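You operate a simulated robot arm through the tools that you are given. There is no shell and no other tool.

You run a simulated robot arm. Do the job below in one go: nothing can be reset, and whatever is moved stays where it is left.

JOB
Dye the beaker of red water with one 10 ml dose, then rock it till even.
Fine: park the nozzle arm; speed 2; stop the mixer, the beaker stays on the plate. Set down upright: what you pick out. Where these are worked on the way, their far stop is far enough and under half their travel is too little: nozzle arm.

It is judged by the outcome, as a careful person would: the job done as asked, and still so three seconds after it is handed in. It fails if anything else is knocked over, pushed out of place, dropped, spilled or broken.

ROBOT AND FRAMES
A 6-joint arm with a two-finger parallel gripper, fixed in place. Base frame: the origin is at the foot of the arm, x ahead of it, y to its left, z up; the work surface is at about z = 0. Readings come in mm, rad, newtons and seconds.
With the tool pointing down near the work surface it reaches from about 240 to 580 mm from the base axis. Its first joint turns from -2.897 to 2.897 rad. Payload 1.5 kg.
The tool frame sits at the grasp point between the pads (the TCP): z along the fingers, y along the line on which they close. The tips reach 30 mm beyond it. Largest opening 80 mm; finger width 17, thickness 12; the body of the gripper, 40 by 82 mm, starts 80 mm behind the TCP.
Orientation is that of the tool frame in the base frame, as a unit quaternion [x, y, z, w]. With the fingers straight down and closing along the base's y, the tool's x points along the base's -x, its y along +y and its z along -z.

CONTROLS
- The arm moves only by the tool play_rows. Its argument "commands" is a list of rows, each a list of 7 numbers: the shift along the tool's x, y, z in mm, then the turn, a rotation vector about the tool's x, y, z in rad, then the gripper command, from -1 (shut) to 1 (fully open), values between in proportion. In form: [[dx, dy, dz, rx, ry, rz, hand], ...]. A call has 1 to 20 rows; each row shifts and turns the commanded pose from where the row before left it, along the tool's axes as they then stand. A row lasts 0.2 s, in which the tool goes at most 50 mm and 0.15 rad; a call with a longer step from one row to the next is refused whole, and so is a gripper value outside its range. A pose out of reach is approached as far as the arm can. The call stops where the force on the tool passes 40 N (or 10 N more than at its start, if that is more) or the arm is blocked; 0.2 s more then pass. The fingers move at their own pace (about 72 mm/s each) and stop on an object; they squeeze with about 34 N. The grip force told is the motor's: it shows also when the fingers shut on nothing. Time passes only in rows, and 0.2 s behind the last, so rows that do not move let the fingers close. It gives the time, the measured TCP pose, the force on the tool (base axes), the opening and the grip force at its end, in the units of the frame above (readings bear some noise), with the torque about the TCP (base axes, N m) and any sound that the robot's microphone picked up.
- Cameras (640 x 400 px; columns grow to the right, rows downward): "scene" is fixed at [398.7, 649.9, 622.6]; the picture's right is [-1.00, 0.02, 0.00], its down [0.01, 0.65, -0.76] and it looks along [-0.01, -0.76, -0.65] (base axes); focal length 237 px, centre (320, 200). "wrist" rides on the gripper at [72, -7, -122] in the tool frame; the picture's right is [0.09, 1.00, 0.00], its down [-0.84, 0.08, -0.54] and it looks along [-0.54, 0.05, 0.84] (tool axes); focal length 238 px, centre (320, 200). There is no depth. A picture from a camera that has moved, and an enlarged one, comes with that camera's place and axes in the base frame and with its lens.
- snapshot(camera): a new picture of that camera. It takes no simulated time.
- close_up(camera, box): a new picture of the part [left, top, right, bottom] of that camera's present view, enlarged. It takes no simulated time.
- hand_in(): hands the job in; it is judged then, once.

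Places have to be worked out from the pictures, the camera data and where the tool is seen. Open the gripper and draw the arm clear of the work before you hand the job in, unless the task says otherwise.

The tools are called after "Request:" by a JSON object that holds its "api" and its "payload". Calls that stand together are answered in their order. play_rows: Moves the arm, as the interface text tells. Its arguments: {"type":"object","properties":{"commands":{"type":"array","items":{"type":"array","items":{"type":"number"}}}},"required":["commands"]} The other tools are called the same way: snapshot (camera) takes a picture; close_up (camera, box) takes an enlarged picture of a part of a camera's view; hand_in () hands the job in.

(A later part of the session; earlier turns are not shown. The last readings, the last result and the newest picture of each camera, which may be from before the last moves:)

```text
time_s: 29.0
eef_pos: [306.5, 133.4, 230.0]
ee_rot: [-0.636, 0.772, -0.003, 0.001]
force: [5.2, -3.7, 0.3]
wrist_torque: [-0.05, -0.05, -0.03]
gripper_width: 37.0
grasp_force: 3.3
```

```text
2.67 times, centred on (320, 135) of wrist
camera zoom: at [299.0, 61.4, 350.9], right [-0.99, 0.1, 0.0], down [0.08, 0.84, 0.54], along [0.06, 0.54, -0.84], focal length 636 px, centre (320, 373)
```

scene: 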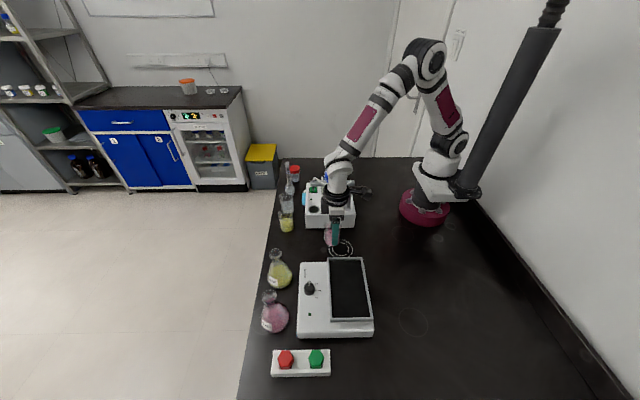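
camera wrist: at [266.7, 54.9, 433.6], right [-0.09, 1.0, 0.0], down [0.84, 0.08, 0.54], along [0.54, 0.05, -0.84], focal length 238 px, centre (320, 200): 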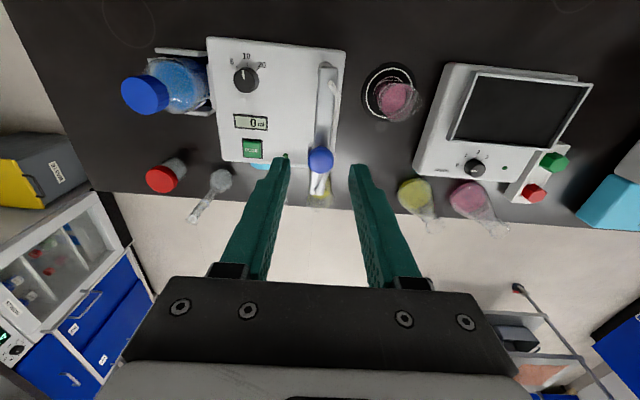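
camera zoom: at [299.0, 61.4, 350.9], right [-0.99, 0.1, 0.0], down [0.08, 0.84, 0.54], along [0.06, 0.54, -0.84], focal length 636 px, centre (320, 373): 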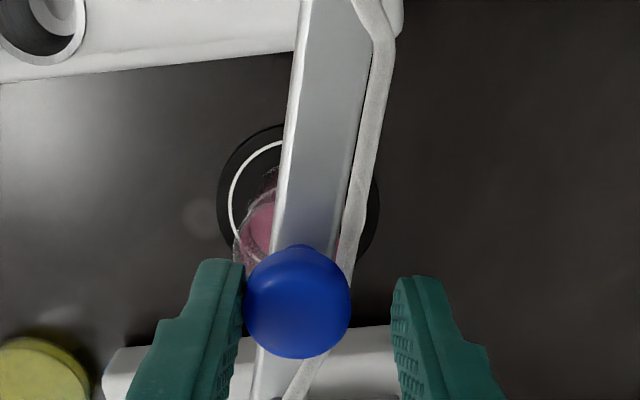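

The force rises and the finger is being pushed back, so the arm is at its far stop. I'll relieve the push, open, and lift clear of the knob.

Request:
{"api": "play_rows", "payload": {"commands": [[0, -2, 0, 0, 0, 0, 0.1], [0, -1, 0, 0, 0, 0, 0.1], [0, 0, -20, 0, 0, 0, 0.1], [0, 0, -30, 0, 0, 0, 0.1], [0, 0, -30, 0, 0, 0, 0.1], [0, 0, 0, 0, 0, 0, 0.1], [0, 0, 0, 0, 0, 0, 0.1]]}}

Request:
{"api": "snapshot", "payload": {"camera": "wrist"}}

Request:
{"api": "close_up", "payload": {"camera": "wrist", "box": [220, 0, 420, 150]}}

Request:
{"api": "close_up", "payload": {"camera": "scene", "box": [280, 150, 400, 270]}}

```text
time_s: 30.6
eef_pos: [309.2, 132.5, 308.8]
ee_rot: [-0.636, 0.771, -0.002, 0.0]
force: [0.5, -0.3, 0.4]
wrist_torque: [-0.01, -0.03, 0.04]
gripper_width: 44.0
grasp_force: 0.2
```

```text
taken
camera wrist: at [300.5, 60.0, 430.9], right [-0.99, 0.1, 0.0], down [0.08, 0.84, 0.54], along [0.06, 0.54, -0.84], focal length 238 px, centre (320, 200)
```

wrist: 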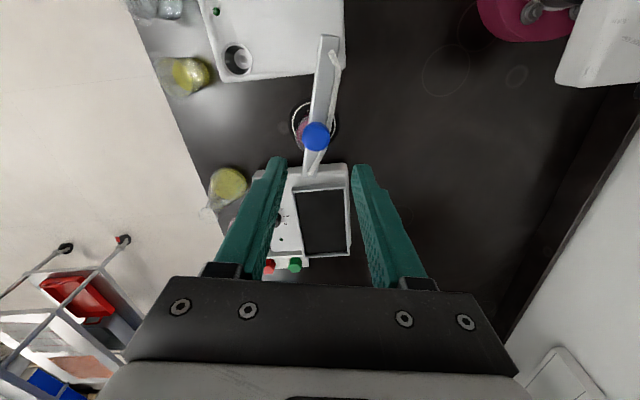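

```text
2.67 times, centred on (320, 75) of wrist
camera zoom: at [300.5, 60.0, 430.9], right [-0.99, 0.1, 0.0], down [0.08, 0.84, 0.54], along [0.06, 0.54, -0.84], focal length 636 px, centre (320, 533)
```

zoom: 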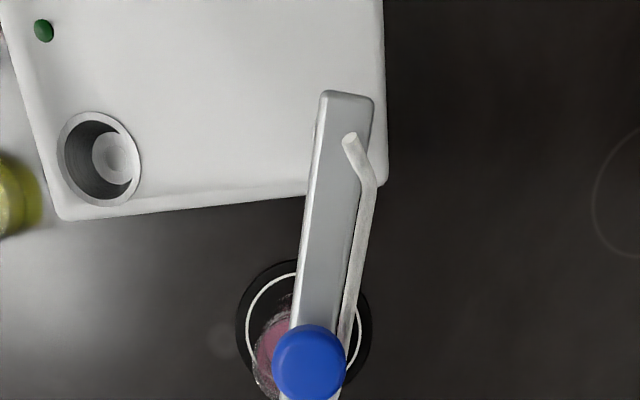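

```text
3.33 times, centred on (340, 210) of scene
camera zoom: at [398.7, 649.9, 622.6], right [-1.0, 0.02, 0.0], down [0.01, 0.65, -0.76], along [-0.01, -0.76, -0.65], focal length 790 px, centre (253, 167)
```

zoom: 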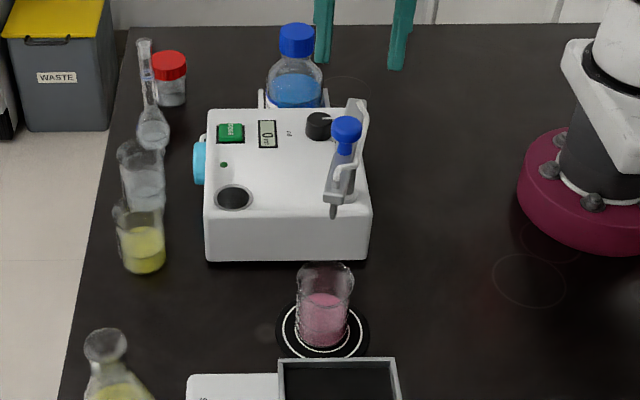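

The nozzle is over the beaker (about (321, 177) against the pad's (323.5, 175.5)). Next I close the fingers and travel at height to above the DOSE button at about (414.5, -42).

Request:
{"api": "play_rows", "payload": {"commands": [[25.2, -22.8, 0, 0, 0, 0, -1], [25.2, -22.8, 0, 0, 0, 0, -1], [25.2, -22.8, 0, 0, 0, 0, -1], [25.2, -22.8, 0, 0, 0, 0, -1], [25.2, -22.8, 0, 0, 0, 0, -1], [25.2, -22.8, 0, 0, 0, 0, -1], [0, 0, 40, 0, 0, 0, -1], [0, 0, 40, 0, 0, 0, -1], [0, 0, 40, 0, 0, 0, -1], [0, 0, 0, 0, 0, 0, -1], [0, 0, 0, 0, 0, 0, -1]]}}

Request:
{"api": "snapshot", "payload": {"camera": "wrist"}}

Request:
{"api": "close_up", "payload": {"camera": "scene", "box": [280, 150, 400, 270]}}

```text
time_s: 33.0
eef_pos: [415.8, -43.9, 188.9]
ee_rot: [-0.636, 0.771, -0.002, 0.001]
force: [0.9, 0.4, -0.6]
wrist_torque: [0.0, 0.0, -0.02]
gripper_width: 0.2
grasp_force: 21.5
```

```text
taken
camera wrist: at [407.2, -116.6, 310.7], right [-0.99, 0.1, 0.0], down [0.08, 0.84, 0.54], along [0.06, 0.54, -0.84], focal length 238 px, centre (320, 200)
```

wrist: 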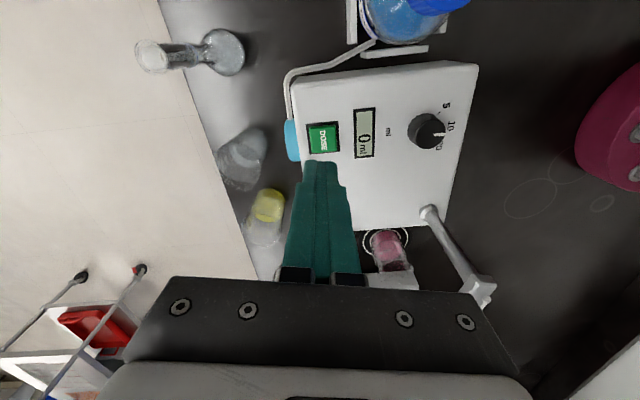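

```text
3.33 times, centred on (340, 210) of scene
camera zoom: at [398.7, 649.9, 622.6], right [-1.0, 0.02, 0.0], down [0.01, 0.65, -0.76], along [-0.01, -0.76, -0.65], focal length 790 px, centre (253, 167)
```

zoom: 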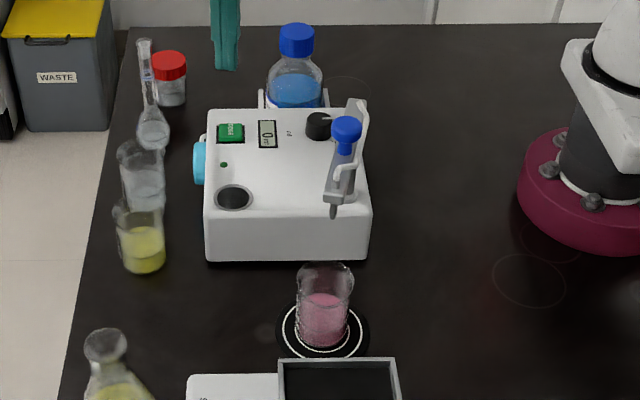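

Combining this view with earlier ones puts the button top at (412.5, -40, ~76). I'll correct by a few mm and descend to just above it.

Request:
{"api": "play_rows", "payload": {"commands": [[-3, 3, 20, 0, 0, 0, -1], [0, 0, 25, 0, 0, 0, -1], [0, 0, 17, 0, 0, 0, -1], [0, 0, 8, 0, 0, 0, -1], [0, 0, 0, 0, 0, 0, -1]]}}

Request:
{"api": "close_up", "payload": {"camera": "wrist", "box": [250, 80, 410, 200]}}

Request:
{"api": "close_up", "payload": {"camera": "scene", "box": [290, 160, 350, 210]}}

```text
time_s: 34.2
eef_pos: [411.6, -39.2, 118.8]
ee_rot: [-0.636, 0.772, -0.001, 0.0]
force: [0.5, -0.2, 0.1]
wrist_torque: [-0.01, 0.01, 0.02]
gripper_width: 0.0
grasp_force: 21.4
```

```text
3.33 times, centred on (330, 140) of wrist
camera zoom: at [403.4, -111.2, 240.6], right [-0.99, 0.1, 0.0], down [0.08, 0.84, 0.54], along [0.06, 0.54, -0.84], focal length 794 px, centre (287, 400)
```

zoom: 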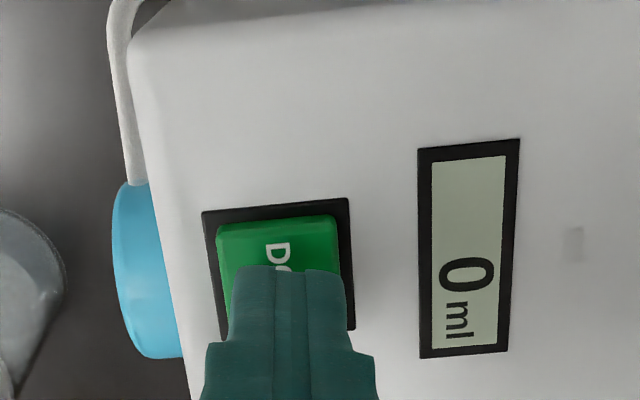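

```text
8.00 times, centred on (320, 185) of scene
camera zoom: at [398.7, 649.9, 622.6], right [-1.0, 0.02, 0.0], down [0.01, 0.65, -0.76], along [-0.01, -0.76, -0.65], focal length 1896 px, centre (320, 320)
```

zoom: 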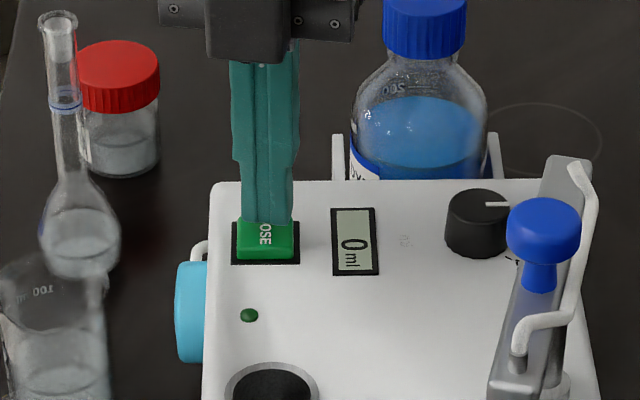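

The fingertip is over the button. I'll descend in 2 mm steps, looking for the contact force and any change.

Request:
{"api": "play_rows", "payload": {"commands": [[0, 0, 2, 0, 0, 0, -1], [0, 0, 2, 0, 0, 0, -1], [0, 0, 2, 0, 0, 0, -1], [0, 0, 2, 0, 0, 0, -1], [0, 0, 2, 0, 0, 0, -1]]}}

```text
time_s: 35.4
eef_pos: [412.3, -38.7, 109.4]
ee_rot: [-0.635, 0.772, -0.002, 0.0]
force: [-0.8, 0.8, 2.9]
wrist_torque: [0.03, 0.03, 0.01]
gripper_width: 0.0
grasp_force: 21.4
heard: click
```

A click was heard with light force, so the button has been pressed once. I'll check the display before I lift off.

Request:
{"api": "close_up", "payload": {"camera": "scene", "box": [290, 160, 370, 260]}}

Request:
{"api": "close_up", "payload": {"camera": "wrist", "box": [250, 80, 410, 200]}}

```text
4.00 times, centred on (330, 210) of scene
camera zoom: at [398.7, 649.9, 622.6], right [-1.0, 0.02, 0.0], down [0.01, 0.65, -0.76], along [-0.01, -0.76, -0.65], focal length 948 px, centre (280, 160)
```

zoom: 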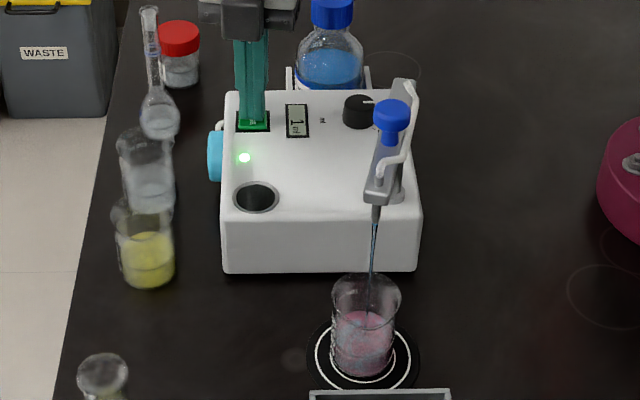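

```text
3.33 times, centred on (330, 140) of wrist
camera zoom: at [404.7, -111.6, 230.9], right [-0.99, 0.1, 0.0], down [0.08, 0.84, 0.54], along [0.06, 0.54, -0.84], focal length 794 px, centre (287, 400)
```

zoom: 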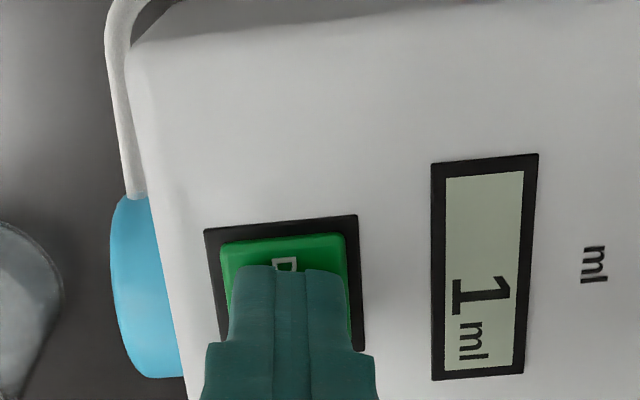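

Dye is streaming into the beaker and the display counts 1 ml. I'll lift off the button and wait for the dose to finish.

Request:
{"api": "play_rows", "payload": {"commands": [[0, 0, -10, 0, 0, 0, -1], [0, 0, -25, 0, 0, 0, -1], [0, 0, -35, 0, 0, 0, -1], [0, 0, 0, 0, 0, 0, -1], [0, 0, 0, 0, 0, 0, -1], [0, 0, 0, 0, 0, 0, -1], [0, 0, 0, 0, 0, 0, -1], [0, 0, 0, 0, 0, 0, -1], [0, 0, 0, 0, 0, 0, -1], [0, 0, 0, 0, 0, 0, -1]]}}

Request:
{"api": "close_up", "payload": {"camera": "wrist", "box": [270, 80, 430, 200]}}

Request:
{"api": "close_up", "payload": {"camera": "scene", "box": [290, 160, 370, 260]}}

```text
time_s: 37.6
eef_pos: [416.2, -36.4, 179.7]
ee_rot: [-0.636, 0.771, -0.001, 0.0]
force: [0.5, -0.7, -1.1]
wrist_torque: [-0.01, -0.03, 0.01]
gripper_width: 0.0
grasp_force: 21.1
```

```text
3.33 times, centred on (350, 140) of wrist
camera zoom: at [407.1, -109.6, 301.7], right [-0.99, 0.1, 0.0], down [0.08, 0.84, 0.54], along [0.06, 0.54, -0.84], focal length 794 px, centre (220, 400)
```

zoom: 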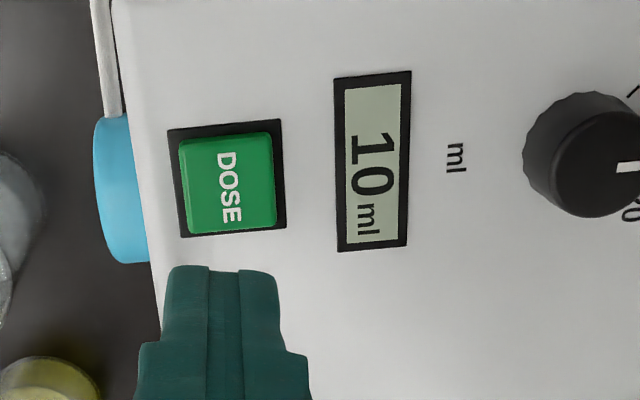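

```text
4.00 times, centred on (330, 210) of scene
camera zoom: at [398.7, 649.9, 622.6], right [-1.0, 0.02, 0.0], down [0.01, 0.65, -0.76], along [-0.01, -0.76, -0.65], focal length 948 px, centre (280, 160)
```

zoom: 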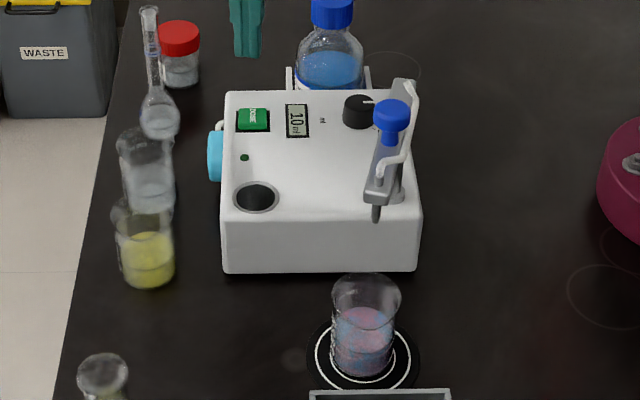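

The display reads 10 ml and the stream has stopped. I'll return above the nozzle arm's handle to park it.

Request:
{"api": "play_rows", "payload": {"commands": [[0, 0, -43, 0, 0, 0, -1], [0, 0, -43, 0, 0, 0, -1], [0, 0, -44, 0, 0, 0, -1], [-24.7, 22.3, 0, 0, 0, 0, 0.1], [-24.7, 22.3, 0, 0, 0, 0, 0.1], [-24.7, 22.3, 0, 0, 0, 0, 0.1], [-24.7, 22.3, 0, 0, 0, 0, 0.1], [-24.7, 22.3, 0, 0, 0, 0, 0.1], [-24.7, 22.3, 0, 0, 0, 0, 0.1], [0, 0, 30, 0, 0, 0, 0.1], [0, 0, 0, 0, 0, 0, 0.1], [0, 0, 0, 0, 0, 0, 0.1]]}}

Request:
{"api": "close_up", "payload": {"camera": "wrist", "box": [220, 60, 420, 210]}}

Request:
{"api": "close_up", "payload": {"camera": "scene", "box": [280, 150, 400, 270]}}

```text
time_s: 40.2
eef_pos: [308.4, 128.9, 278.9]
ee_rot: [-0.636, 0.772, -0.001, 0.0]
force: [0.3, -0.6, 1.3]
wrist_torque: [0.02, 0.03, 0.02]
gripper_width: 44.0
grasp_force: 0.1
```

```text
2.67 times, centred on (320, 135) of wrist
camera zoom: at [300.4, 57.5, 400.4], right [-0.99, 0.1, 0.0], down [0.08, 0.84, 0.54], along [0.06, 0.54, -0.84], focal length 636 px, centre (320, 373)
```

zoom: 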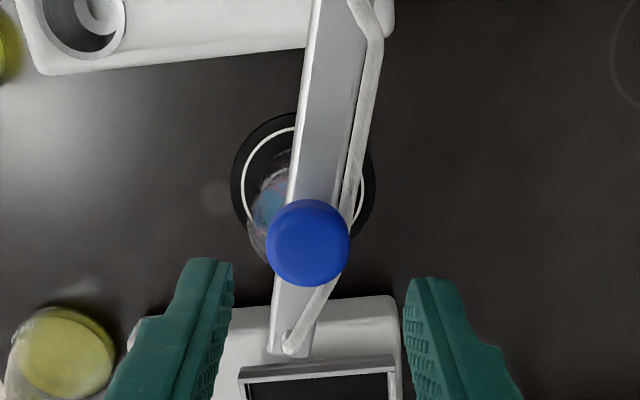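

```text
3.33 times, centred on (340, 210) of scene
camera zoom: at [398.7, 649.9, 622.6], right [-1.0, 0.02, 0.0], down [0.01, 0.65, -0.76], along [-0.01, -0.76, -0.65], focal length 790 px, centre (253, 167)
```

zoom: 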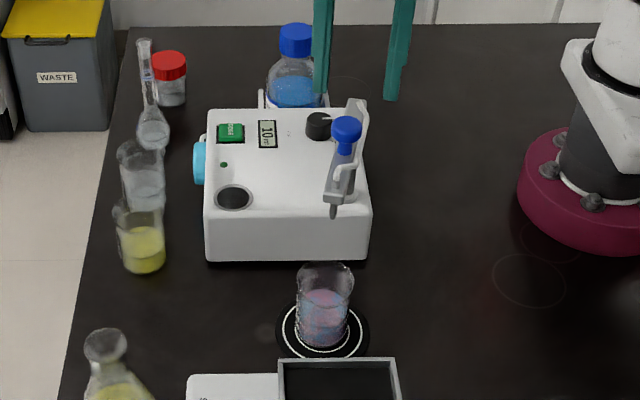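

Fingers are aligned within about 3 mm of the knob. I'll shift, descend around it and close to about 32 mm.

Request:
{"api": "play_rows", "payload": {"commands": [[0, -2.5, 15, 0, 0, 0, 0.1], [0, 0, 20, 0, 0, 0, 0.1], [0, 0, 15, 0, 0, 0, 0.1], [0, 0, 0, 0, 0, 0, -0.2], [0, 0, 0, 0, 0, 0, -0.2], [0, 0, 0, 0, 0, 0, -0.2]]}}

Request:
{"api": "close_up", "payload": {"camera": "wrist", "box": [220, 60, 420, 210]}}

```text
time_s: 41.6
eef_pos: [313.3, 130.8, 229.1]
ee_rot: [-0.636, 0.771, -0.002, 0.0]
force: [0.2, -0.5, -1.2]
wrist_torque: [0.0, 0.02, -0.02]
gripper_width: 32.1
grasp_force: 0.1
```

```text
2.67 times, centred on (320, 135) of wrist
camera zoom: at [305.1, 57.8, 350.4], right [-0.99, 0.1, 0.0], down [0.08, 0.84, 0.54], along [0.06, 0.54, -0.84], focal length 636 px, centre (320, 373)
```

zoom: 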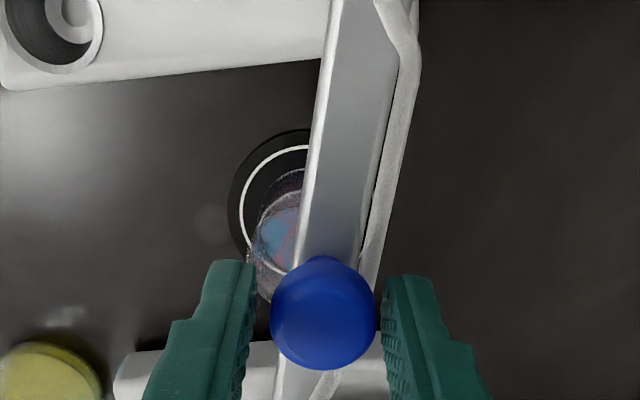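

The knob sits against the finger that will push it home. I'll sweep the arc back towards the park position.

Request:
{"api": "play_rows", "payload": {"commands": [[0.22, -5.6, 0, 0, 0, 0.08, -0.2], [0.22, -5.6, 0, 0, 0, 0.08, -0.2], [0.22, -5.6, 0, 0, 0, 0.08, -0.2], [0.22, -5.6, 0, 0, 0, 0.08, -0.2], [0.22, -5.6, 0, 0, 0, 0.08, -0.2], [0.22, -5.6, 0, 0, 0, 0.08, -0.2], [0.22, -5.6, 0, 0, 0, 0.08, -0.2], [0.22, -5.6, 0, 0, 0, 0.08, -0.2], [0, 0, 0, 0, 0, 0, -0.2]]}}

Request:
{"api": "close_up", "payload": {"camera": "wrist", "box": [220, 60, 420, 210]}}

```text
time_s: 43.6
eef_pos: [352.0, 109.9, 228.5]
ee_rot: [-0.36, 0.933, -0.001, 0.0]
force: [0.2, 0.1, -0.6]
wrist_torque: [0.02, -0.02, 0.03]
gripper_width: 32.2
grasp_force: 0.1
```

```text
2.67 times, centred on (320, 135) of wrist
camera zoom: at [301.5, 56.1, 351.0], right [-0.74, 0.67, 0.0], down [0.57, 0.62, 0.54], along [0.37, 0.4, -0.84], focal length 636 px, centre (320, 373)
```

zoom: 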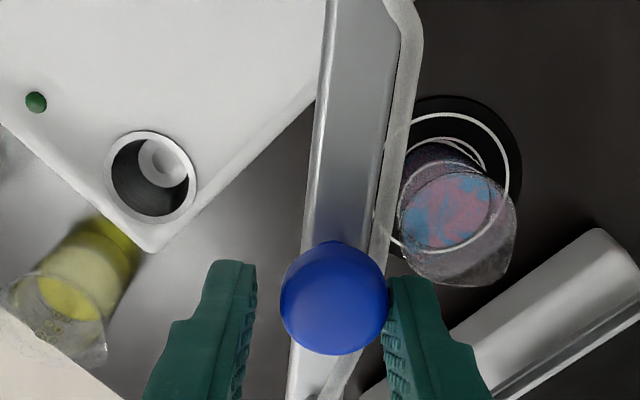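

It moves freely. I'll continue with a small radial correction.

Request:
{"api": "play_rows", "payload": {"commands": [[0.9, -5.6, 0, 0, 0, 0.08, -0.2], [0.9, -5.6, 0, 0, 0, 0.08, -0.2], [0.9, -5.6, 0, 0, 0, 0.08, -0.2], [0.22, -5.6, 0, 0, 0, 0.08, -0.2], [0.22, -5.6, 0, 0, 0, 0.08, -0.2], [0.22, -5.6, 0, 0, 0, 0.08, -0.2], [0.22, -5.6, 0, 0, 0, 0.08, -0.2], [0.22, -5.6, 0, 0, 0, 0.08, -0.2], [0, 0, 0, 0, 0, 0, -0.2]]}}

Request:
{"api": "close_up", "payload": {"camera": "wrist", "box": [220, 60, 420, 210]}}

Request:
{"api": "close_up", "payload": {"camera": "scene", "box": [280, 150, 400, 270]}}

```text
time_s: 45.6
eef_pos: [367.7, 69.6, 229.0]
ee_rot: [-0.049, 0.999, -0.001, 0.001]
force: [-0.3, -1.3, 0.2]
wrist_torque: [-0.04, 0.01, -0.01]
gripper_width: 32.7
grasp_force: 0.1
```

```text
2.67 times, centred on (320, 135) of wrist
camera zoom: at [295.5, 56.1, 350.6], right [-0.19, 0.98, 0.0], down [0.82, 0.16, 0.54], along [0.53, 0.1, -0.84], focal length 636 px, centre (320, 373)
```

zoom: 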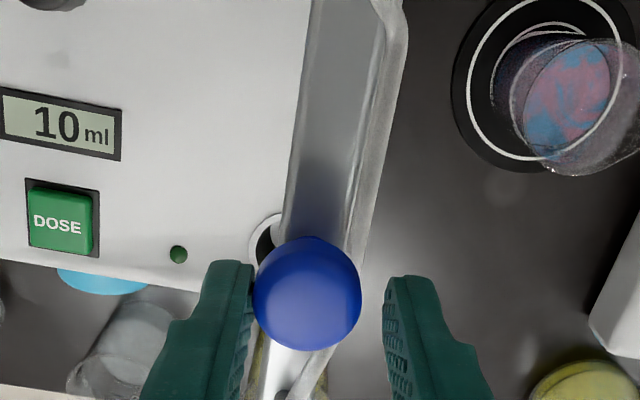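

```text
3.33 times, centred on (340, 210) of scene
camera zoom: at [398.7, 649.9, 622.6], right [-1.0, 0.02, 0.0], down [0.01, 0.65, -0.76], along [-0.01, -0.76, -0.65], focal length 790 px, centre (253, 167)
```

zoom: 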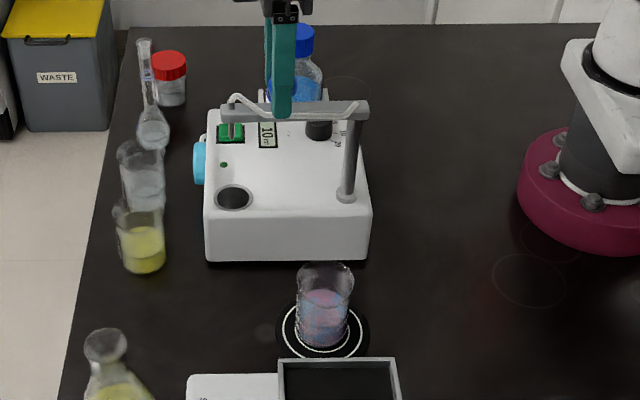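

The nozzle arm appears back over its drain. I'll push gently a little more to be sure it rests at its stop.

Request:
{"api": "play_rows", "payload": {"commands": [[0, -2.5, 0, 0, 0, 0.05, -0.2], [0, -2, 0, 0, 0, 0.049, -0.2], [0, -2, 0, 0, 0, 0, -0.2], [0, 0, 0, 0, 0, 0, -0.2]]}}

Request:
{"api": "close_up", "payload": {"camera": "wrist", "box": [220, 60, 420, 210]}}

```text
time_s: 46.6
eef_pos: [366.1, 62.2, 228.1]
ee_rot: [-0.001, 1.0, -0.001, 0.0]
force: [0.2, -0.4, 0.2]
wrist_torque: [-0.03, 0.0, 0.02]
gripper_width: 32.2
grasp_force: 0.1
```

```text
2.67 times, centred on (320, 135) of wrist
camera zoom: at [294.6, 55.7, 350.2], right [-0.09, 1.0, 0.0], down [0.84, 0.08, 0.54], along [0.54, 0.05, -0.84], focal length 636 px, centre (320, 373)
```

zoom: 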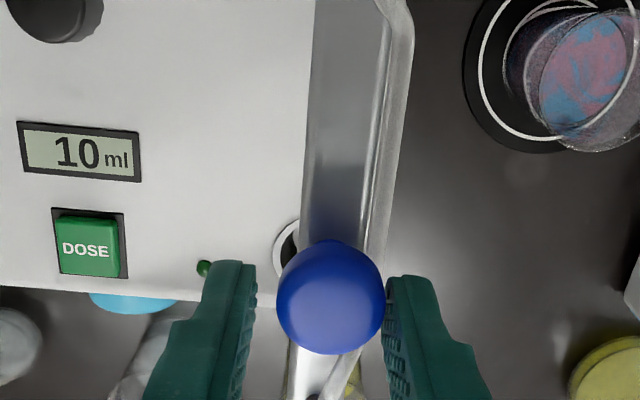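

The pushing finger now just touches the knob. I'll press 3 mm further to feel the stop.

Request:
{"api": "play_rows", "payload": {"commands": [[0, -1.5, 0, 0, 0, 0, -0.2], [0, -1.5, 0, 0, 0, 0, -0.2], [0, 0, 0, 0, 0, 0, -0.2]]}}

Request:
{"api": "close_up", "payload": {"camera": "wrist", "box": [220, 60, 420, 210]}}

```text
time_s: 47.4
eef_pos: [366.6, 60.9, 229.8]
ee_rot: [0.0, 1.0, -0.001, 0.001]
force: [1.3, 4.5, -0.1]
wrist_torque: [0.09, -0.03, -0.06]
gripper_width: 36.5
grasp_force: 2.3
```

```text
2.67 times, centred on (320, 135) of wrist
camera zoom: at [293.9, 52.3, 350.2], right [-0.09, 1.0, 0.0], down [0.84, 0.08, 0.54], along [0.54, 0.05, -0.84], focal length 636 px, centre (320, 373)
```

zoom: 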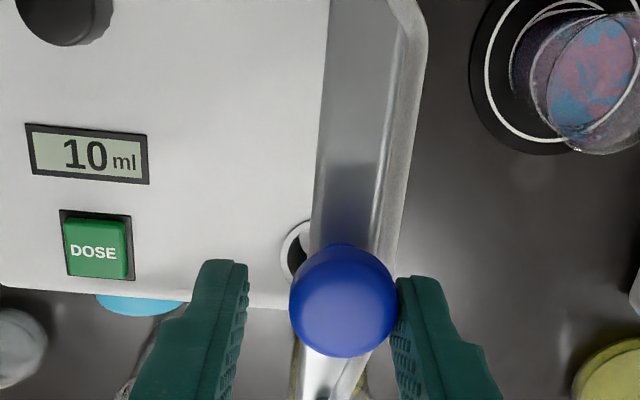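

The arm is firmly at its park stop. I'll back off, open, lift, and go over the beaker to view it.

Request:
{"api": "play_rows", "payload": {"commands": [[0, 3, 0, 0, 0, 0, 0.1], [0, 0, 0, 0, 0, 0, 0.1], [0, 0, -20, 0, 0, 0, 0.1], [0, 0, -30, 0, 0, 0, 0.1], [0, 0, -30, 0, 0, 0, 0.1], [10, 25, 0, 0, 0, 0, 0.6], [12, 29, 0, 0, 0, 0, 0.6], [12, 29, 0, 0, 0, 0, 0.6], [12, 28, 0, 0, 0, 0, 0.6], [0, 0, 0, 0, 0, 0, 0.6], [0, 0, 0, 0, 0, 0, 0.6]]}}

Request:
{"api": "snapshot", "payload": {"camera": "wrist"}}

Request:
{"api": "close_up", "payload": {"camera": "wrist", "box": [240, 40, 400, 160]}}

Request:
{"api": "close_up", "payload": {"camera": "wrist", "box": [340, 60, 520, 220]}}

Request:
{"api": "close_up", "payload": {"camera": "scene", "box": [280, 150, 400, 270]}}

```text
time_s: 49.8
eef_pos: [321.9, 173.0, 310.7]
ee_rot: [0.0, 1.0, -0.001, 0.001]
force: [1.3, 0.4, -0.9]
wrist_torque: [0.01, 0.01, 0.02]
gripper_width: 64.2
grasp_force: 0.1
```

```text
taken
camera wrist: at [248.7, 164.7, 432.0], right [-0.09, 1.0, 0.0], down [0.84, 0.08, 0.54], along [0.54, 0.05, -0.84], focal length 238 px, centre (320, 200)
```

wrist: 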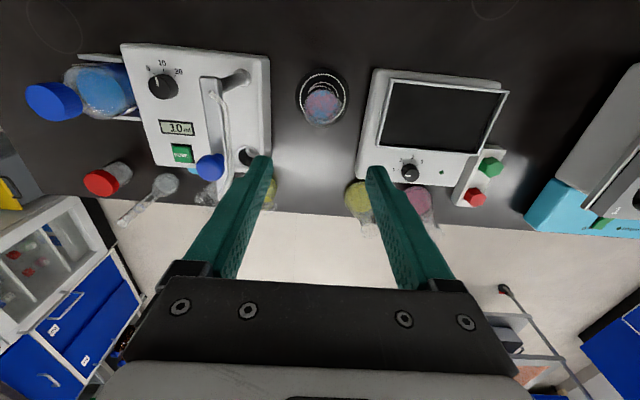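

```text
3.33 times, centred on (320, 100) of wrist
camera zoom: at [248.7, 164.7, 432.0], right [-0.09, 1.0, 0.0], down [0.84, 0.08, 0.54], along [0.54, 0.05, -0.84], focal length 794 px, centre (320, 533)
```

zoom: 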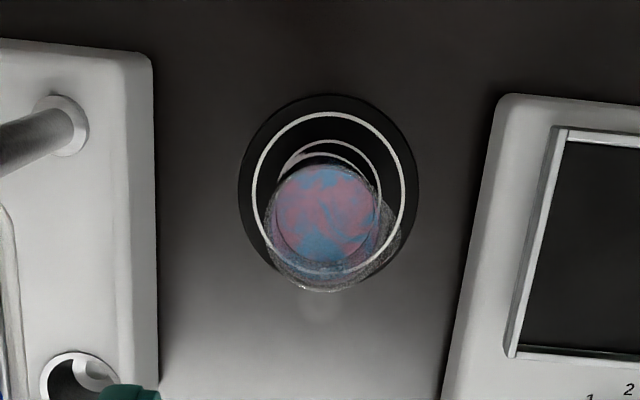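

```text
2.50 times, centred on (430, 140) of wrist
camera zoom: at [248.7, 164.7, 432.0], right [-0.09, 1.0, 0.0], down [0.84, 0.08, 0.54], along [0.54, 0.05, -0.84], focal length 596 px, centre (45, 350)
```

zoom: 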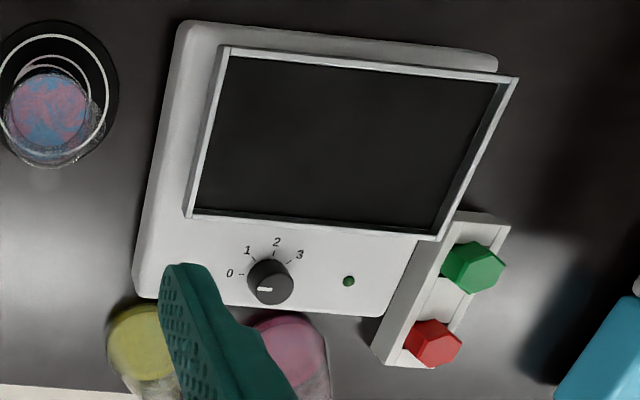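

```text
3.33 times, centred on (340, 210) of scene
camera zoom: at [398.7, 649.9, 622.6], right [-1.0, 0.02, 0.0], down [0.01, 0.65, -0.76], along [-0.01, -0.76, -0.65], focal length 790 px, centre (253, 167)
```

zoom: 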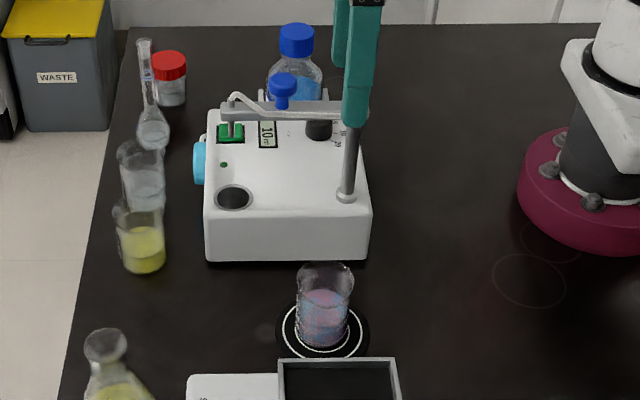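

Everything is parked and the beaker is at (321.5, 174.5), almost under the hand. I'll descend over it in stages.

Request:
{"api": "play_rows", "payload": {"commands": [[0, 1, 30, 0, 0, 0, 0.6], [0, 0, 35, 0, 0, 0, 0.6], [0, 0, 35, 0, 0, 0, 0.6], [0, 0, 35, 0, 0, 0, 0.6], [0, 0, 25, 0, 0, 0, 0.6], [0, 0, 0, 0, 0, 0, 0.6], [0, 0, 0, 0, 0, 0, 0.6]]}}

Request:
{"api": "close_up", "payload": {"camera": "wrist", "box": [240, 40, 400, 200]}}

Request:
{"api": "close_up", "payload": {"camera": "scene", "box": [300, 180, 380, 260]}}

```text
time_s: 51.4
eef_pos: [323.5, 175.1, 148.3]
ee_rot: [0.0, 1.0, -0.001, 0.001]
force: [-0.4, -1.5, -0.6]
wrist_torque: [0.02, 0.0, -0.02]
gripper_width: 64.1
grasp_force: 0.0
```

```text
2.50 times, centred on (320, 120) of wrist
camera zoom: at [249.3, 168.3, 269.8], right [-0.09, 1.0, 0.0], down [0.84, 0.08, 0.54], along [0.54, 0.05, -0.84], focal length 596 px, centre (320, 400)
```

zoom: 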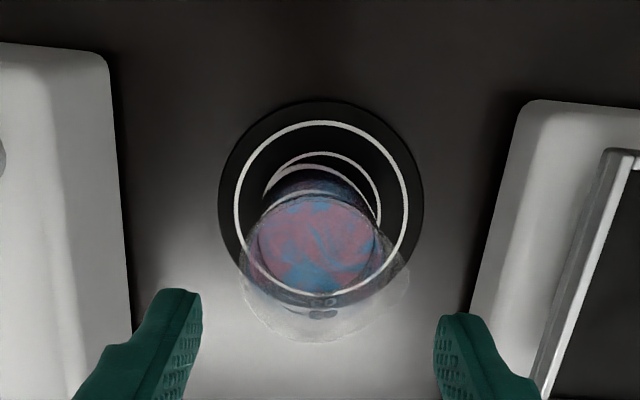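

```text
5.00 times, centred on (340, 220) of scene
camera zoom: at [398.7, 649.9, 622.6], right [-1.0, 0.02, 0.0], down [0.01, 0.65, -0.76], along [-0.01, -0.76, -0.65], focal length 1185 px, centre (220, 100)
```

zoom: 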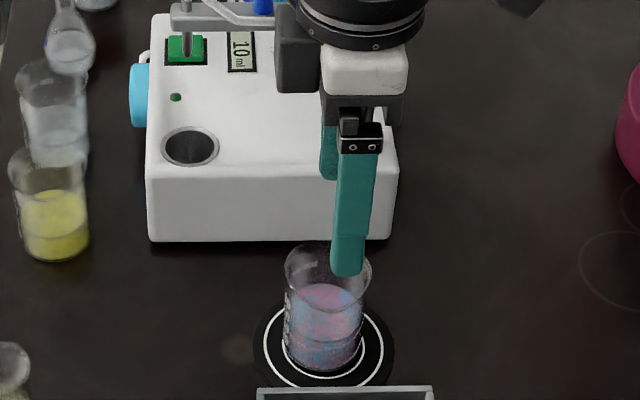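

The fingers are centred within a few mm. I'll shift 2 mm outwards, descend to z≈51 and grip the beaker.

Request:
{"api": "play_rows", "payload": {"commands": [[-2, -0.5, 25, 0, 0, 0, 0.6], [0, 0, 30, 0, 0, 0, 0.6], [0, 0, 25, 0, 0, 0, 0.6], [0, 0, 16, 0, 0, 0, 0.6], [0, 0, 0, 0, 0, 0, 0.6], [0, 0, 0, 0, 0, 0, -1], [0, 0, 0, 0, 0, 0, -1], [0, 0, 0, 0, 0, 0, -1]]}}

Request:
{"api": "close_up", "payload": {"camera": "wrist", "box": [240, 40, 400, 240]}}

```text
time_s: 53.2
eef_pos: [323.5, 173.4, 51.7]
ee_rot: [0.0, 1.0, -0.001, 0.0]
force: [-1.1, 0.5, 0.3]
wrist_torque: [0.0, 0.01, 0.02]
gripper_width: 48.7
grasp_force: 34.6
```

```text
2.00 times, centred on (320, 140) of wrist
camera zoom: at [251.1, 166.3, 173.3], right [-0.09, 1.0, 0.0], down [0.84, 0.08, 0.54], along [0.54, 0.05, -0.84], focal length 477 px, centre (320, 320)
```

zoom: 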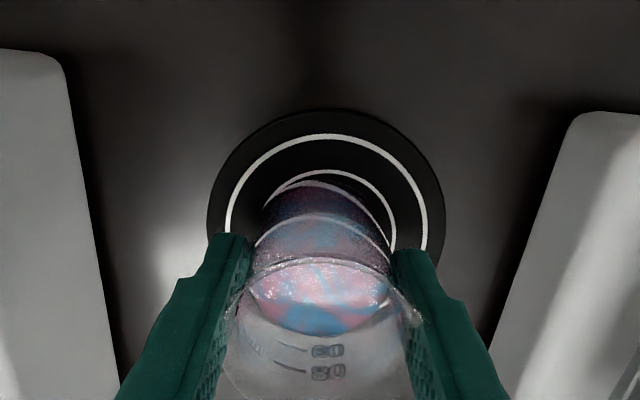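

The beaker is gripped again. The rocker's tray works out at x 274–366, y 258–416 with its rim at z≈91, so I'll lift the beaker by about 115 mm before I cross over.

Request:
{"api": "play_rows", "payload": {"commands": [[0, 0, -4, 0, 0, 0, -1], [0, 0, -8, 0, 0, 0, -1], [0, 0, -14, 0, 0, 0, -1], [0, 0, -18, 0, 0, 0, -1], [0, 0, -18, 0, 0, 0, -1], [0, 0, -18, 0, 0, 0, -1], [0, 0, -16, 0, 0, 0, -1], [0, 0, -10, 0, 0, 0, -1], [0, 0, -6, 0, 0, 0, -1], [0, 0, -3, 0, 0, 0, -1], [0, 0, 0, 0, 0, 0, -1]]}}

Request:
{"api": "play_rows", "payload": {"commands": [[0, 3, 0, 0, 0, 0, -1], [0, 6, 0, 0, 0, 0, -1], [0, 10, 0, 0, 0, 0, -1], [0, 14, 0, 0, 0, 0, -1], [0, 16, 0, 0, 0, 0, -1], [0, 16, 0, 0, 0, 0, -1], [0, 16, 0, 0, 0, 0, -1], [0, 16, 0, 0, 0, 0, -1], [0, 16, 0, 0, 0, 0, -1], [1, 16, 0, 0, 0, 0, -1], [1, 13, 0, 0, 0, 0, -1], [1, 10, 0, 0, 0, 0, -1], [0, 6, 0, 0, 0, 0, -1], [0, 4, 0, 0, 0, 0, -1], [0, 2, 0, 0, 0, 0, -1], [0, 0, 0, 0, 0, 0, -1]]}}

Request:
{"api": "snapshot", "payload": {"camera": "wrist"}}

Request:
{"api": "close_up", "payload": {"camera": "scene", "box": [260, 220, 420, 360]}}

```text
time_s: 55.6
eef_pos: [324.0, 172.6, 166.1]
ee_rot: [0.0, 1.0, -0.001, 0.001]
force: [-0.4, -0.1, -0.4]
wrist_torque: [0.02, 0.01, 0.03]
gripper_width: 48.5
grasp_force: 34.3
```

```text
time_s: 59.0
eef_pos: [319.9, 339.1, 167.2]
ee_rot: [0.0, 1.0, -0.001, 0.001]
force: [0.5, -0.1, 0.1]
wrist_torque: [0.0, 0.0, 0.02]
gripper_width: 48.7
grasp_force: 33.7
```

```text
taken
camera wrist: at [247.5, 331.2, 288.3], right [-0.09, 1.0, 0.0], down [0.84, 0.08, 0.54], along [0.54, 0.05, -0.84], focal length 238 px, centre (320, 200)
```

wrist: 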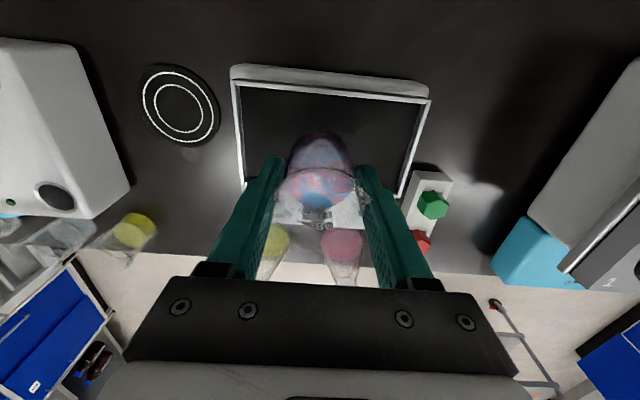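

```text
2.86 times, centred on (340, 290) of scene
camera zoom: at [398.7, 649.9, 622.6], right [-1.0, 0.02, 0.0], down [0.01, 0.65, -0.76], along [-0.01, -0.76, -0.65], focal length 677 px, centre (263, -57)
```

zoom: 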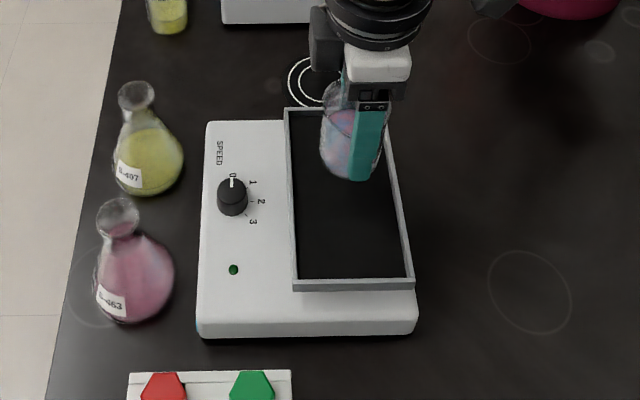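

The beaker is over the tray's middle (tray centre about (320, 341)). I'll lower it most of the way, then go in small steps with force checks.

Request:
{"api": "play_rows", "payload": {"commands": [[0, 1, 3, 0, 0, 0, -1], [0, 1, 6, 0, 0, 0, -1], [0, 0, 7, 0, 0, 0, -1], [0, 0, 5, 0, 0, 0, -1], [0, 0, 3, 0, 0, 0, -1], [0, 0, 0, 0, 0, 0, -1]]}}

Request:
{"api": "close_up", "payload": {"camera": "wrist", "box": [220, 60, 440, 220]}}

Request:
{"api": "close_up", "payload": {"camera": "scene", "box": [300, 240, 400, 330]}}

```text
time_s: 60.4
eef_pos: [321.1, 340.1, 141.5]
ee_rot: [0.0, 1.0, 0.0, 0.002]
force: [0.7, -0.5, -0.9]
wrist_torque: [0.0, -0.02, 0.02]
gripper_width: 48.6
grasp_force: 33.9
```

```text
2.50 times, centred on (330, 140) of wrist
camera zoom: at [248.8, 332.8, 263.6], right [-0.09, 1.0, 0.0], down [0.84, 0.08, 0.54], along [0.54, 0.05, -0.84], focal length 596 px, centre (295, 350)
```

zoom: 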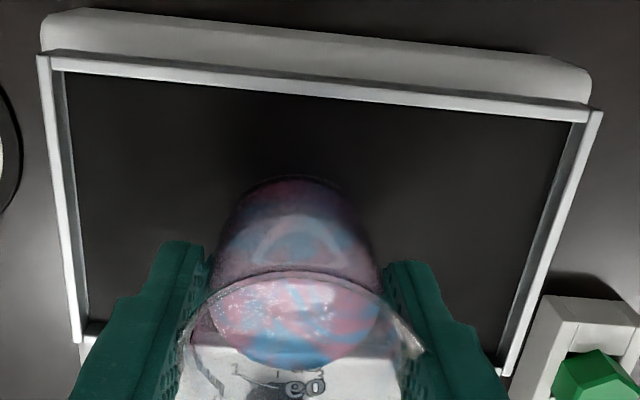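

```text
4.44 times, centred on (350, 285) of scene
camera zoom: at [398.7, 649.9, 622.6], right [-1.0, 0.02, 0.0], down [0.01, 0.65, -0.76], along [-0.01, -0.76, -0.65], focal length 1053 px, centre (187, -178)
```

zoom: 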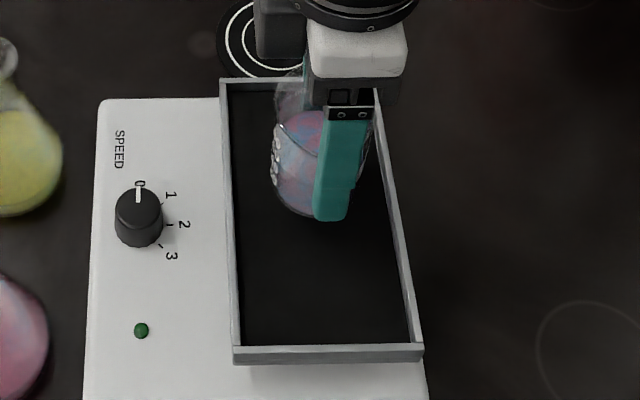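

Still above the tray floor. I'll lower further in small steps.

Request:
{"api": "play_rows", "payload": {"commands": [[0, 0, 2, 0, 0, 0, -1], [0, 0, 2, 0, 0, 0, -1], [0, 0, 2, 0, 0, 0, -1], [0, 0, 0, 0, 0, 0, -1]]}}

Request:
{"api": "close_up", "payload": {"camera": "scene", "box": [300, 240, 400, 330]}}

```text
time_s: 61.4
eef_pos: [320.2, 339.3, 134.7]
ee_rot: [0.0, 1.0, 0.0, 0.001]
force: [-0.1, -0.3, -1.3]
wrist_torque: [0.02, -0.04, -0.02]
gripper_width: 48.8
grasp_force: 33.9
```

```text
4.44 times, centred on (350, 285) of scene
camera zoom: at [398.7, 649.9, 622.6], right [-1.0, 0.02, 0.0], down [0.01, 0.65, -0.76], along [-0.01, -0.76, -0.65], focal length 1053 px, centre (187, -178)
```

zoom: 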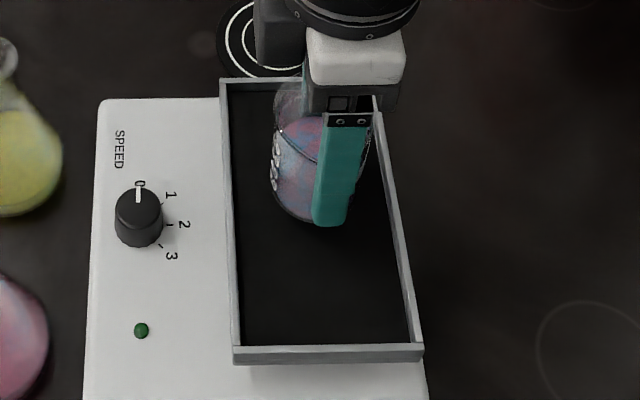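

No contact yet; base is at about z 87. I'll continue down.

Request:
{"api": "play_rows", "payload": {"commands": [[0, 0, 2, 0, 0, 0, -1], [0, 0, 1, 0, 0, 0, -1], [0, 0, 1, 0, 0, 0, -1], [0, 0, 0, 0, 0, 0, -1]]}}

Request:
{"api": "play_rows", "payload": {"commands": [[0, 0, 1, 0, 0, 0, -1], [0, 0, 1, 0, 0, 0, -1], [0, 0, 0, 0, 0, 0, -1]]}}

```text
time_s: 62.4
eef_pos: [321.1, 339.7, 132.5]
ee_rot: [-0.001, 1.0, -0.001, 0.001]
force: [0.3, -0.3, -1.2]
wrist_torque: [0.01, 0.03, 0.0]
gripper_width: 48.5
grasp_force: 33.8
```

```text
time_s: 63.2
eef_pos: [320.8, 338.4, 130.2]
ee_rot: [0.0, 1.0, -0.001, 0.002]
force: [0.5, 0.0, -0.6]
wrist_torque: [0.03, -0.02, 0.0]
gripper_width: 48.6
grasp_force: 34.6
```

Still free. I'll look from the scene camera and go on in 1 mm steps.

Request:
{"api": "play_rows", "payload": {"commands": [[0, 0, 1, 0, 0, 0, -1], [0, 0, 1, 0, 0, 0, -1], [0, 0, 0, 0, 0, 0, -1]]}}

Request:
{"api": "close_up", "payload": {"camera": "scene", "box": [320, 255, 380, 305]}}

```text
time_s: 64.0
eef_pos: [320.6, 338.4, 130.5]
ee_rot: [0.0, 1.0, -0.001, 0.001]
force: [0.0, 1.0, -1.3]
wrist_torque: [-0.02, -0.01, 0.01]
gripper_width: 48.6
grasp_force: 34.0
```

```text
8.00 times, centred on (350, 280) of scene
camera zoom: at [398.7, 649.9, 622.6], right [-1.0, 0.02, 0.0], down [0.01, 0.65, -0.76], along [-0.01, -0.76, -0.65], focal length 1896 px, centre (80, -440)
```

zoom: 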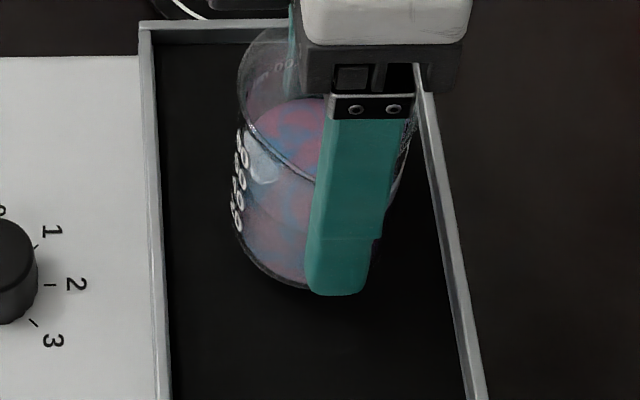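

No contact yet (base about z 79). Continuing in 1 mm steps.

Request:
{"api": "play_rows", "payload": {"commands": [[0, 0, 1, 0, 0, 0, -1], [0, 0, 1, 0, 0, 0, -1], [0, 0, 0, 0, 0, 0, -1]]}}

Request:
{"api": "play_rows", "payload": {"commands": [[0, 0, 1, 0, 0, 0, -1], [0, 0, 0, 0, 0, 0, -1]]}}

Request:
{"api": "play_rows", "payload": {"commands": [[0, 0, 1, 0, 0, 0, -1], [0, 0, 0, 0, 0, 0, -1]]}}

```text
time_s: 64.8
eef_pos: [320.6, 338.9, 128.0]
ee_rot: [0.0, 1.0, 0.0, 0.001]
force: [0.4, -0.5, -1.1]
wrist_torque: [0.01, 0.0, 0.02]
gripper_width: 48.7
grasp_force: 33.7
```

```text
time_s: 65.4
eef_pos: [320.3, 339.7, 125.9]
ee_rot: [-0.001, 1.0, -0.001, 0.001]
force: [0.5, -0.1, 0.4]
wrist_torque: [0.01, -0.05, 0.0]
gripper_width: 48.6
grasp_force: 34.0
```

```text
time_s: 66.0
eef_pos: [320.7, 338.8, 123.9]
ee_rot: [0.0, 1.0, -0.001, 0.0]
force: [0.1, -0.1, -0.6]
wrist_torque: [0.02, -0.01, -0.02]
gripper_width: 48.7
grasp_force: 33.7
```

Still free at base z≈75. I'll keep going in single 1 mm steps until I feel the floor.

Request:
{"api": "play_rows", "payload": {"commands": [[0, 0, 1, 0, 0, 0, -1], [0, 0, 0, 0, 0, 0, -1]]}}

Request:
{"api": "play_rows", "payload": {"commands": [[0, 0, 1, 0, 0, 0, -1], [0, 0, 0, 0, 0, 0, -1]]}}

Request:
{"api": "close_up", "payload": {"camera": "scene", "box": [320, 255, 380, 305]}}

Request:
{"api": "close_up", "payload": {"camera": "wrist", "box": [220, 60, 440, 220]}}

```text
time_s: 66.6
eef_pos: [321.2, 339.5, 124.0]
ee_rot: [0.0, 1.0, -0.001, 0.001]
force: [0.4, 0.1, -0.3]
wrist_torque: [-0.02, 0.0, 0.02]
gripper_width: 48.6
grasp_force: 34.0
```

```text
time_s: 67.2
eef_pos: [321.3, 340.5, 124.0]
ee_rot: [-0.001, 1.0, -0.001, 0.0]
force: [0.4, -0.8, -0.7]
wrist_torque: [0.02, 0.03, -0.02]
gripper_width: 48.7
grasp_force: 33.9
```

```text
8.00 times, centred on (350, 280) of scene
camera zoom: at [398.7, 649.9, 622.6], right [-1.0, 0.02, 0.0], down [0.01, 0.65, -0.76], along [-0.01, -0.76, -0.65], focal length 1896 px, centre (80, -440)
```

zoom: 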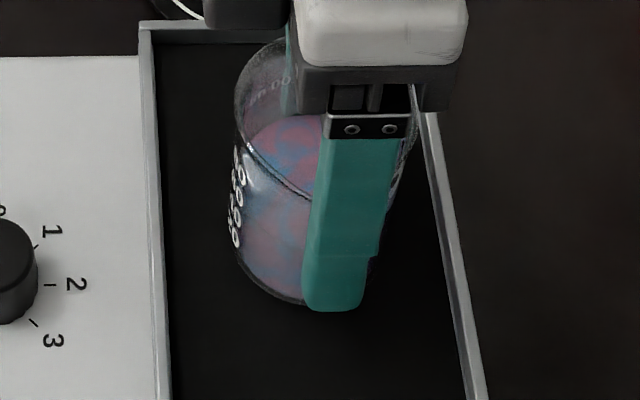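

```text
2.50 times, centred on (330, 140) of wrist
camera zoom: at [248.5, 333.0, 245.0], right [-0.09, 1.0, 0.0], down [0.84, 0.08, 0.54], along [0.54, 0.05, -0.84], focal length 596 px, centre (295, 350)
```

zoom: 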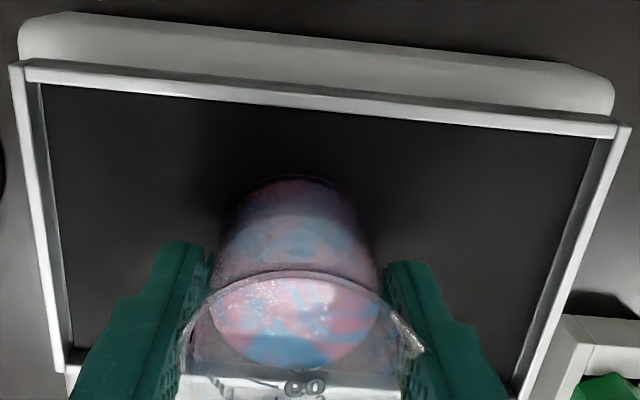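

The beaker seems still a few mm above the floor. I'll continue in 1 mm steps.

Request:
{"api": "play_rows", "payload": {"commands": [[0, 0, 1, 0, 0, 0, -1], [0, 0, 1, 0, 0, 0, -1], [0, 0, 0, 0, 0, 0, -1]]}}

Request:
{"api": "play_rows", "payload": {"commands": [[0, 0, 1, 0, 0, 0, -1], [0, 0, 0, 0, 0, 0, -1]]}}

Request:
{"api": "play_rows", "payload": {"commands": [[0, 0, 1, 0, 0, 0, -1], [0, 0, 0, 0, 0, 0, -1]]}}

```text
time_s: 68.0
eef_pos: [321.2, 341.0, 122.2]
ee_rot: [0.0, 1.0, 0.0, 0.002]
force: [-3.7, -12.8, 25.0]
wrist_torque: [-0.75, 0.2, -0.02]
gripper_width: 48.6
grasp_force: 34.4
```

```text
time_s: 68.6
eef_pos: [321.1, 340.9, 119.9]
ee_rot: [-0.001, 1.0, -0.001, 0.002]
force: [2.0, -3.6, 15.9]
wrist_torque: [-0.3, -0.12, 0.06]
gripper_width: 48.8
grasp_force: 34.3
```

```text
time_s: 69.2
eef_pos: [320.9, 341.2, 119.2]
ee_rot: [0.0, 1.0, -0.001, 0.002]
force: [7.5, 4.8, 9.5]
wrist_torque: [0.31, -0.28, -0.02]
gripper_width: 48.6
grasp_force: 33.8
```

Contact was felt (25 N, then 10–16 N), so the beaker is on the tray. I'll check visually before releasing.

Request:
{"api": "close_up", "payload": {"camera": "scene", "box": [310, 245, 390, 335]}}

Request:
{"api": "close_up", "payload": {"camera": "wrist", "box": [220, 60, 440, 220]}}

```text
4.44 times, centred on (350, 290) of scene
camera zoom: at [398.7, 649.9, 622.6], right [-1.0, 0.02, 0.0], down [0.01, 0.65, -0.76], along [-0.01, -0.76, -0.65], focal length 1053 px, centre (187, -200)
```

zoom: 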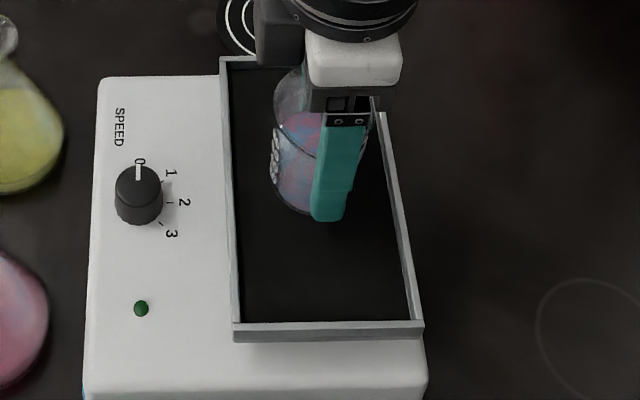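

```text
2.50 times, centred on (330, 140) of wrist
camera zoom: at [247.9, 333.1, 241.1], right [-0.09, 1.0, 0.0], down [0.84, 0.08, 0.54], along [0.54, 0.05, -0.84], focal length 596 px, centre (295, 350)
```

zoom: 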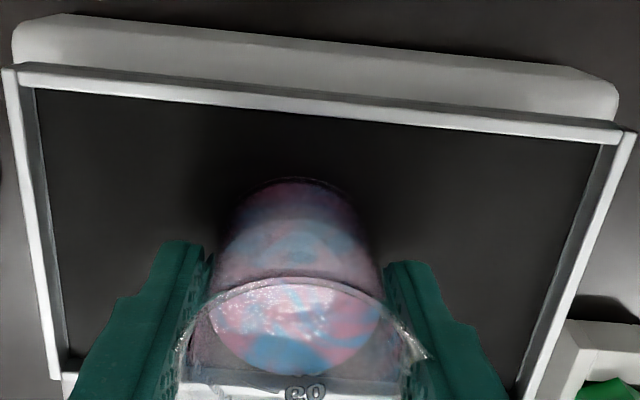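

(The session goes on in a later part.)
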